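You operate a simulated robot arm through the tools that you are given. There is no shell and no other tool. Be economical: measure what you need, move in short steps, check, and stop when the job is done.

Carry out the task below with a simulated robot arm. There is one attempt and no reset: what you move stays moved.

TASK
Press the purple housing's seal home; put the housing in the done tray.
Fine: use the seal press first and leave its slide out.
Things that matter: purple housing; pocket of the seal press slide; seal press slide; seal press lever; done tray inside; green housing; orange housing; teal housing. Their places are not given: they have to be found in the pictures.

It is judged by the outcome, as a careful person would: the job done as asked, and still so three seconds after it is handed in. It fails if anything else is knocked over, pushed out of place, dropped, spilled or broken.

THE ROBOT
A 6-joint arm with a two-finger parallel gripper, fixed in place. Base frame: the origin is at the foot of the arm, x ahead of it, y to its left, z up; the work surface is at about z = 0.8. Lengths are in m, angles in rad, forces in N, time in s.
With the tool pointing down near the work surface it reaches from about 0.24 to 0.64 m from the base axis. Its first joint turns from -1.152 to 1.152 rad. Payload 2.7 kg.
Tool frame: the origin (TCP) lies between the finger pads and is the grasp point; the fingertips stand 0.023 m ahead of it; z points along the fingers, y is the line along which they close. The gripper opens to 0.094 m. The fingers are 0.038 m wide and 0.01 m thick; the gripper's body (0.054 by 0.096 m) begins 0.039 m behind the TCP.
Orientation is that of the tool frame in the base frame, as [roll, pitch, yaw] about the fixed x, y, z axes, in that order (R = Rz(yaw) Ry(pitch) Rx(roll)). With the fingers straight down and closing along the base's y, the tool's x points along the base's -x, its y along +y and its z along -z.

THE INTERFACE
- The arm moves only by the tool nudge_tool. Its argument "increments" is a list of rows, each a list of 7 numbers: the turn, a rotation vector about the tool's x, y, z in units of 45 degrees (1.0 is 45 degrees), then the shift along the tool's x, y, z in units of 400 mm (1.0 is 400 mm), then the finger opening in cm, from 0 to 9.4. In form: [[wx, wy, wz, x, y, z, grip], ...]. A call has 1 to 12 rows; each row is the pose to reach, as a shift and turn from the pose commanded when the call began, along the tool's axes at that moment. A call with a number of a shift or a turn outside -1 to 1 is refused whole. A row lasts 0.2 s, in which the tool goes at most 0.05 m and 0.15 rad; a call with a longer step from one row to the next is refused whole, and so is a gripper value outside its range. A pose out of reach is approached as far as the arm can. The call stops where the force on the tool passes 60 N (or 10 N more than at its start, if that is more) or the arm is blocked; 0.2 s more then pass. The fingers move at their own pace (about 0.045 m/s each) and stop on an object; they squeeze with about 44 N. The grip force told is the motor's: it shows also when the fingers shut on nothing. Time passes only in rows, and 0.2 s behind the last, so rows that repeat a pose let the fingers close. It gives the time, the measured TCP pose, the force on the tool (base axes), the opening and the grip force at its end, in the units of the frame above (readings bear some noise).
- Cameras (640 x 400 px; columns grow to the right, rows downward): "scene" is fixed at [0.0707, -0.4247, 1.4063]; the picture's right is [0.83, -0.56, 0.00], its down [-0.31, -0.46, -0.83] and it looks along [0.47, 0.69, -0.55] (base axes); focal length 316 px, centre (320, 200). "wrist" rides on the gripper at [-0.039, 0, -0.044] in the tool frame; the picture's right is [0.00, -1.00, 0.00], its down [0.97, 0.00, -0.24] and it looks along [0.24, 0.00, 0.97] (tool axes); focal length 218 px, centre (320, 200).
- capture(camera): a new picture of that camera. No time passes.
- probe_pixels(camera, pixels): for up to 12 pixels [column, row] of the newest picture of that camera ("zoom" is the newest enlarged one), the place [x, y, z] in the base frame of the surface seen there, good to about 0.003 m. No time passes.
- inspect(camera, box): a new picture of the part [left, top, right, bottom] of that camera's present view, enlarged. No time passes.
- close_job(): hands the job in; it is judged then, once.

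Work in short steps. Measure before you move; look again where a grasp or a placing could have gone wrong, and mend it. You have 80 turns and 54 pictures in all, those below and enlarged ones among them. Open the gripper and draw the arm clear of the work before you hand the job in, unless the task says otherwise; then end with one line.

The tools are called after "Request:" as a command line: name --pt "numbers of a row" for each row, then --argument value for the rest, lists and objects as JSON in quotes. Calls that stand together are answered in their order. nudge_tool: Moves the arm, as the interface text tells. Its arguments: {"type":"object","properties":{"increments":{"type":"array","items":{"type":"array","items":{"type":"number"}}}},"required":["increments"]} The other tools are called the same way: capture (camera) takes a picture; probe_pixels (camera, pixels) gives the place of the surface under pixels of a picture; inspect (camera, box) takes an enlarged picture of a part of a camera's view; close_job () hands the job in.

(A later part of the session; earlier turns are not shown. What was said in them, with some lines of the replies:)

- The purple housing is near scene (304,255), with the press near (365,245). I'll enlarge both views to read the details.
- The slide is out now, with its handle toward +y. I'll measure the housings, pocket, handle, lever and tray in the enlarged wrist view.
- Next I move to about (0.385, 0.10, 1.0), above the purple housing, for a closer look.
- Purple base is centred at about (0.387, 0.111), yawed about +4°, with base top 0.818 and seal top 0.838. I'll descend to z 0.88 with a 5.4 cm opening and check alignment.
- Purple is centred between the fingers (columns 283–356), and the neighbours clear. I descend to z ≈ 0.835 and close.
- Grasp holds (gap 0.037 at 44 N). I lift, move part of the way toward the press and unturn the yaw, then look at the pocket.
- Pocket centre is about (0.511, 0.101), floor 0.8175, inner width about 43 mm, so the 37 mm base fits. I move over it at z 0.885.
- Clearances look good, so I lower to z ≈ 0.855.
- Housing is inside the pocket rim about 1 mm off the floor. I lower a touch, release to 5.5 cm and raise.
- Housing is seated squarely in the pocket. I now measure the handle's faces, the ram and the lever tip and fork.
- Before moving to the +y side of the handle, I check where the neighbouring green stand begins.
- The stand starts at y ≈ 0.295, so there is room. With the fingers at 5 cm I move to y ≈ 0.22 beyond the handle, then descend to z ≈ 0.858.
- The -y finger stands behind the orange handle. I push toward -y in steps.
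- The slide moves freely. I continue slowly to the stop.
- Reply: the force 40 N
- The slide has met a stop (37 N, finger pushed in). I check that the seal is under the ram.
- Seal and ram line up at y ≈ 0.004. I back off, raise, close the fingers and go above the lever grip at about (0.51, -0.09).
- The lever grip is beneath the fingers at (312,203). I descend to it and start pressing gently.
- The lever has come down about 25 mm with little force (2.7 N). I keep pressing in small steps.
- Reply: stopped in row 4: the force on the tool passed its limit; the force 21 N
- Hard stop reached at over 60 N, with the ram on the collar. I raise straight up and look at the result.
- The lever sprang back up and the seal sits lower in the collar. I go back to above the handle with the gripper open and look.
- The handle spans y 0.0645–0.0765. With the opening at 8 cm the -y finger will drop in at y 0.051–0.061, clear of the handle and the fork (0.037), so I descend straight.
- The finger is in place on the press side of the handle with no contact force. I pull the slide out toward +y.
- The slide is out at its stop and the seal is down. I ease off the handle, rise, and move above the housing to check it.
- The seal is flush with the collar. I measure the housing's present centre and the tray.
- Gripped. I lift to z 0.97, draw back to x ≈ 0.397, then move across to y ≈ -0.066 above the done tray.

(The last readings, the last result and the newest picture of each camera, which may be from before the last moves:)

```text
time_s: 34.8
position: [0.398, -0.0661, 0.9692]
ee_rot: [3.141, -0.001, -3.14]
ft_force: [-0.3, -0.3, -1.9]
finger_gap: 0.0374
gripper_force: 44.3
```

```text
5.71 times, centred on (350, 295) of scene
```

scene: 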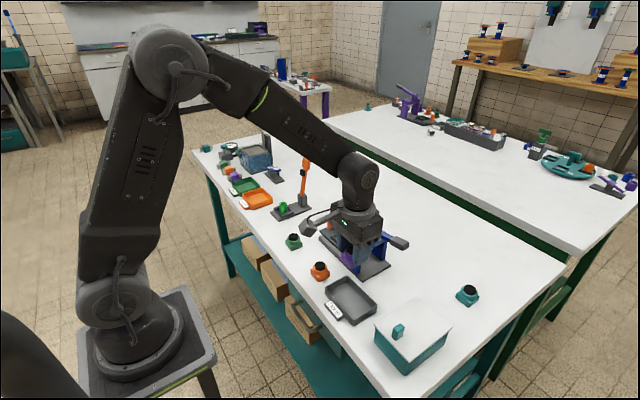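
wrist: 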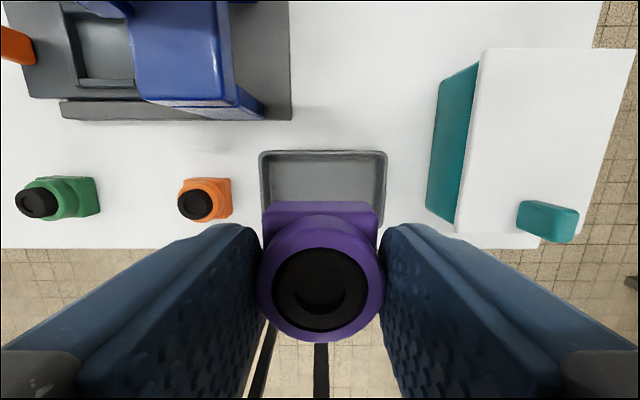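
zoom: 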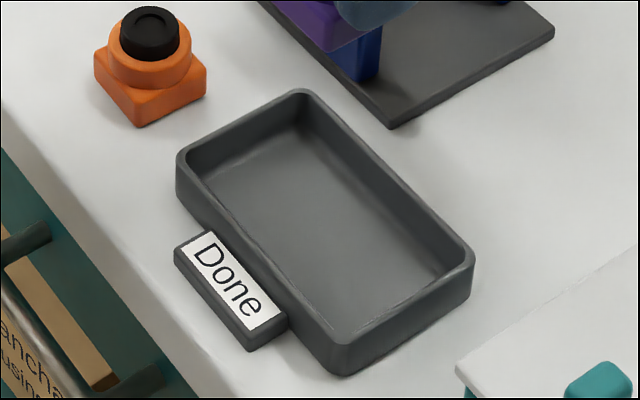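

The housing is over the tray's centre (rims x 0.366–0.431, y -0.016 to -0.12). I lower it to the floor at z ≈ 0.803.

Request:
nudge_tool --pt "0 0 0 0 -0.003 0.1 2" --pt "0 0 0 0 -0.003 0.2 2" --pt "0 0 0 0 -0.003 0.26 2" --pt "0 0 0 0 -0.003 0.29 2" --pt "0 0 0 0 -0.003 0.305 2" --pt "0 0 0 0 -0.003 0.311 2" --pt "0 0 0 0 -0.003 0.311 2"

Request:
inspect --camera "scene" --box '[310, 250, 406, 330]'

```text
time_s: 36.4
position: [0.3992, -0.0667, 0.8424]
ee_rot: [3.141, 0.002, -3.139]
ft_force: [0.3, 0.0, 0.9]
finger_gap: 0.0373
gripper_force: 44.1
```

```text
5.00 times, centred on (358, 290) of scene
```

zoom: 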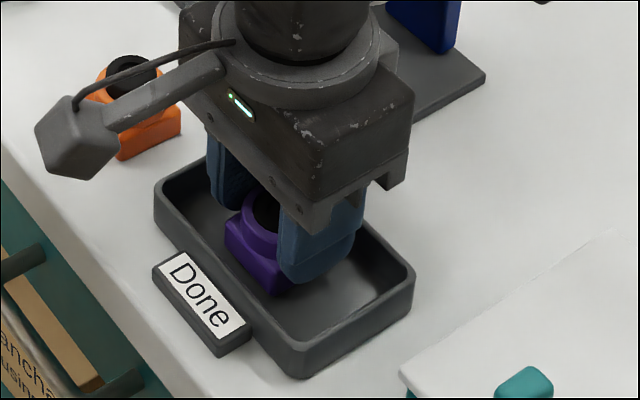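

Contact with the floor is felt (+0.9 N), so I release and raise.

Request:
nudge_tool --pt "0 0 0 0 0 0 5.4" --pt "0 0 0 0 0 0 5.4" --pt "0 0 0 0 0 0 5.4" --pt "0 0 0 0 0 -0.06 5.4" --pt "0 0 0 0 0 -0.16 5.4" --pt "0 0 0 0 0 -0.27 5.4" --pt "0 0 0 0 0 -0.38 5.4" --pt "0 0 0 0 0 -0.5 5.4" --pt "0 0 0 0 0 -0.6 5.4" --pt "0 0 0 0 0 -0.6 5.4"

Request:
capture --camera "scene"

Request:
capture --camera "wrist"

Request:
inspect --camera "scene" --box '[270, 210, 430, 330]'

```text
time_s: 38.6
position: [0.4003, -0.0668, 1.0835]
ee_rot: [3.14, 0.0, -3.141]
ft_force: [-0.4, -0.5, -0.4]
finger_gap: 0.0541
gripper_force: 0.1
```

```text
12 pictures are left
```

scene: 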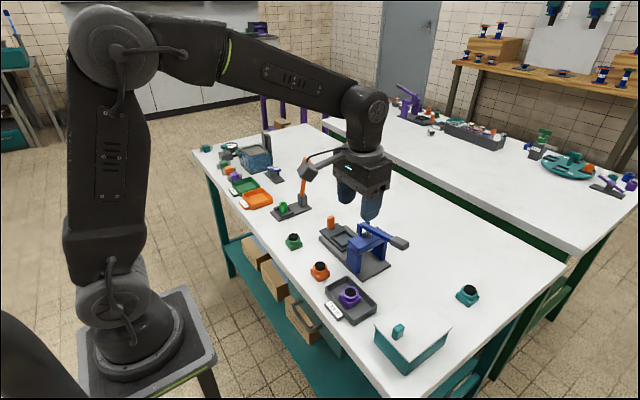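

```text
11 pictures are left
```

wrist: 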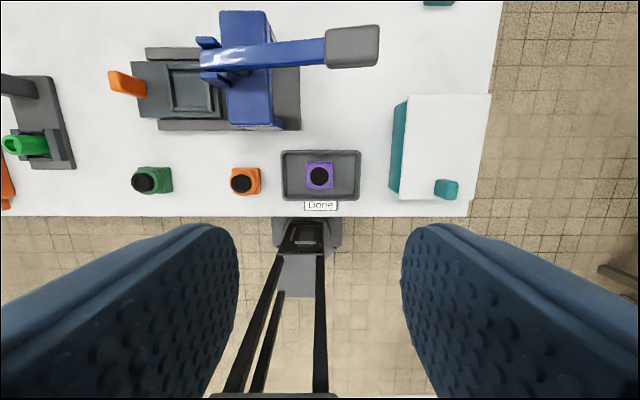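

```text
3.33 times, centred on (350, 270) of scene
```

zoom: 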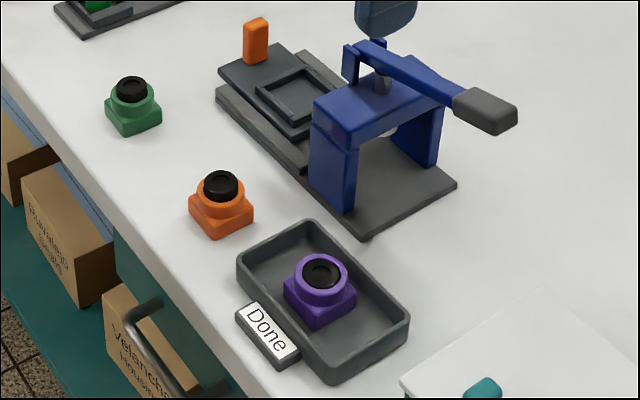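

The housing lies upright in the tray and the other housings are untouched. One last check that the slide is fully out.

Request:
probe_pixels --camera "zoom" --pixels '[[255, 22], [300, 92], [248, 45]]'

```text
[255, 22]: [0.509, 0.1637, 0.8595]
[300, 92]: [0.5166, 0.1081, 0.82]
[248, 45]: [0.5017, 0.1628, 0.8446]
```

The handle is back at y ≈ 0.164, its starting place, and the arm is clear with the gripper open. I hand the job in.

Request:
close_job

```text
The job is handed in.
```

The purple housing's seal is pressed flush, the housing stands upright in the done tray, and the press slide is left out where it started; none of the other parts moved.
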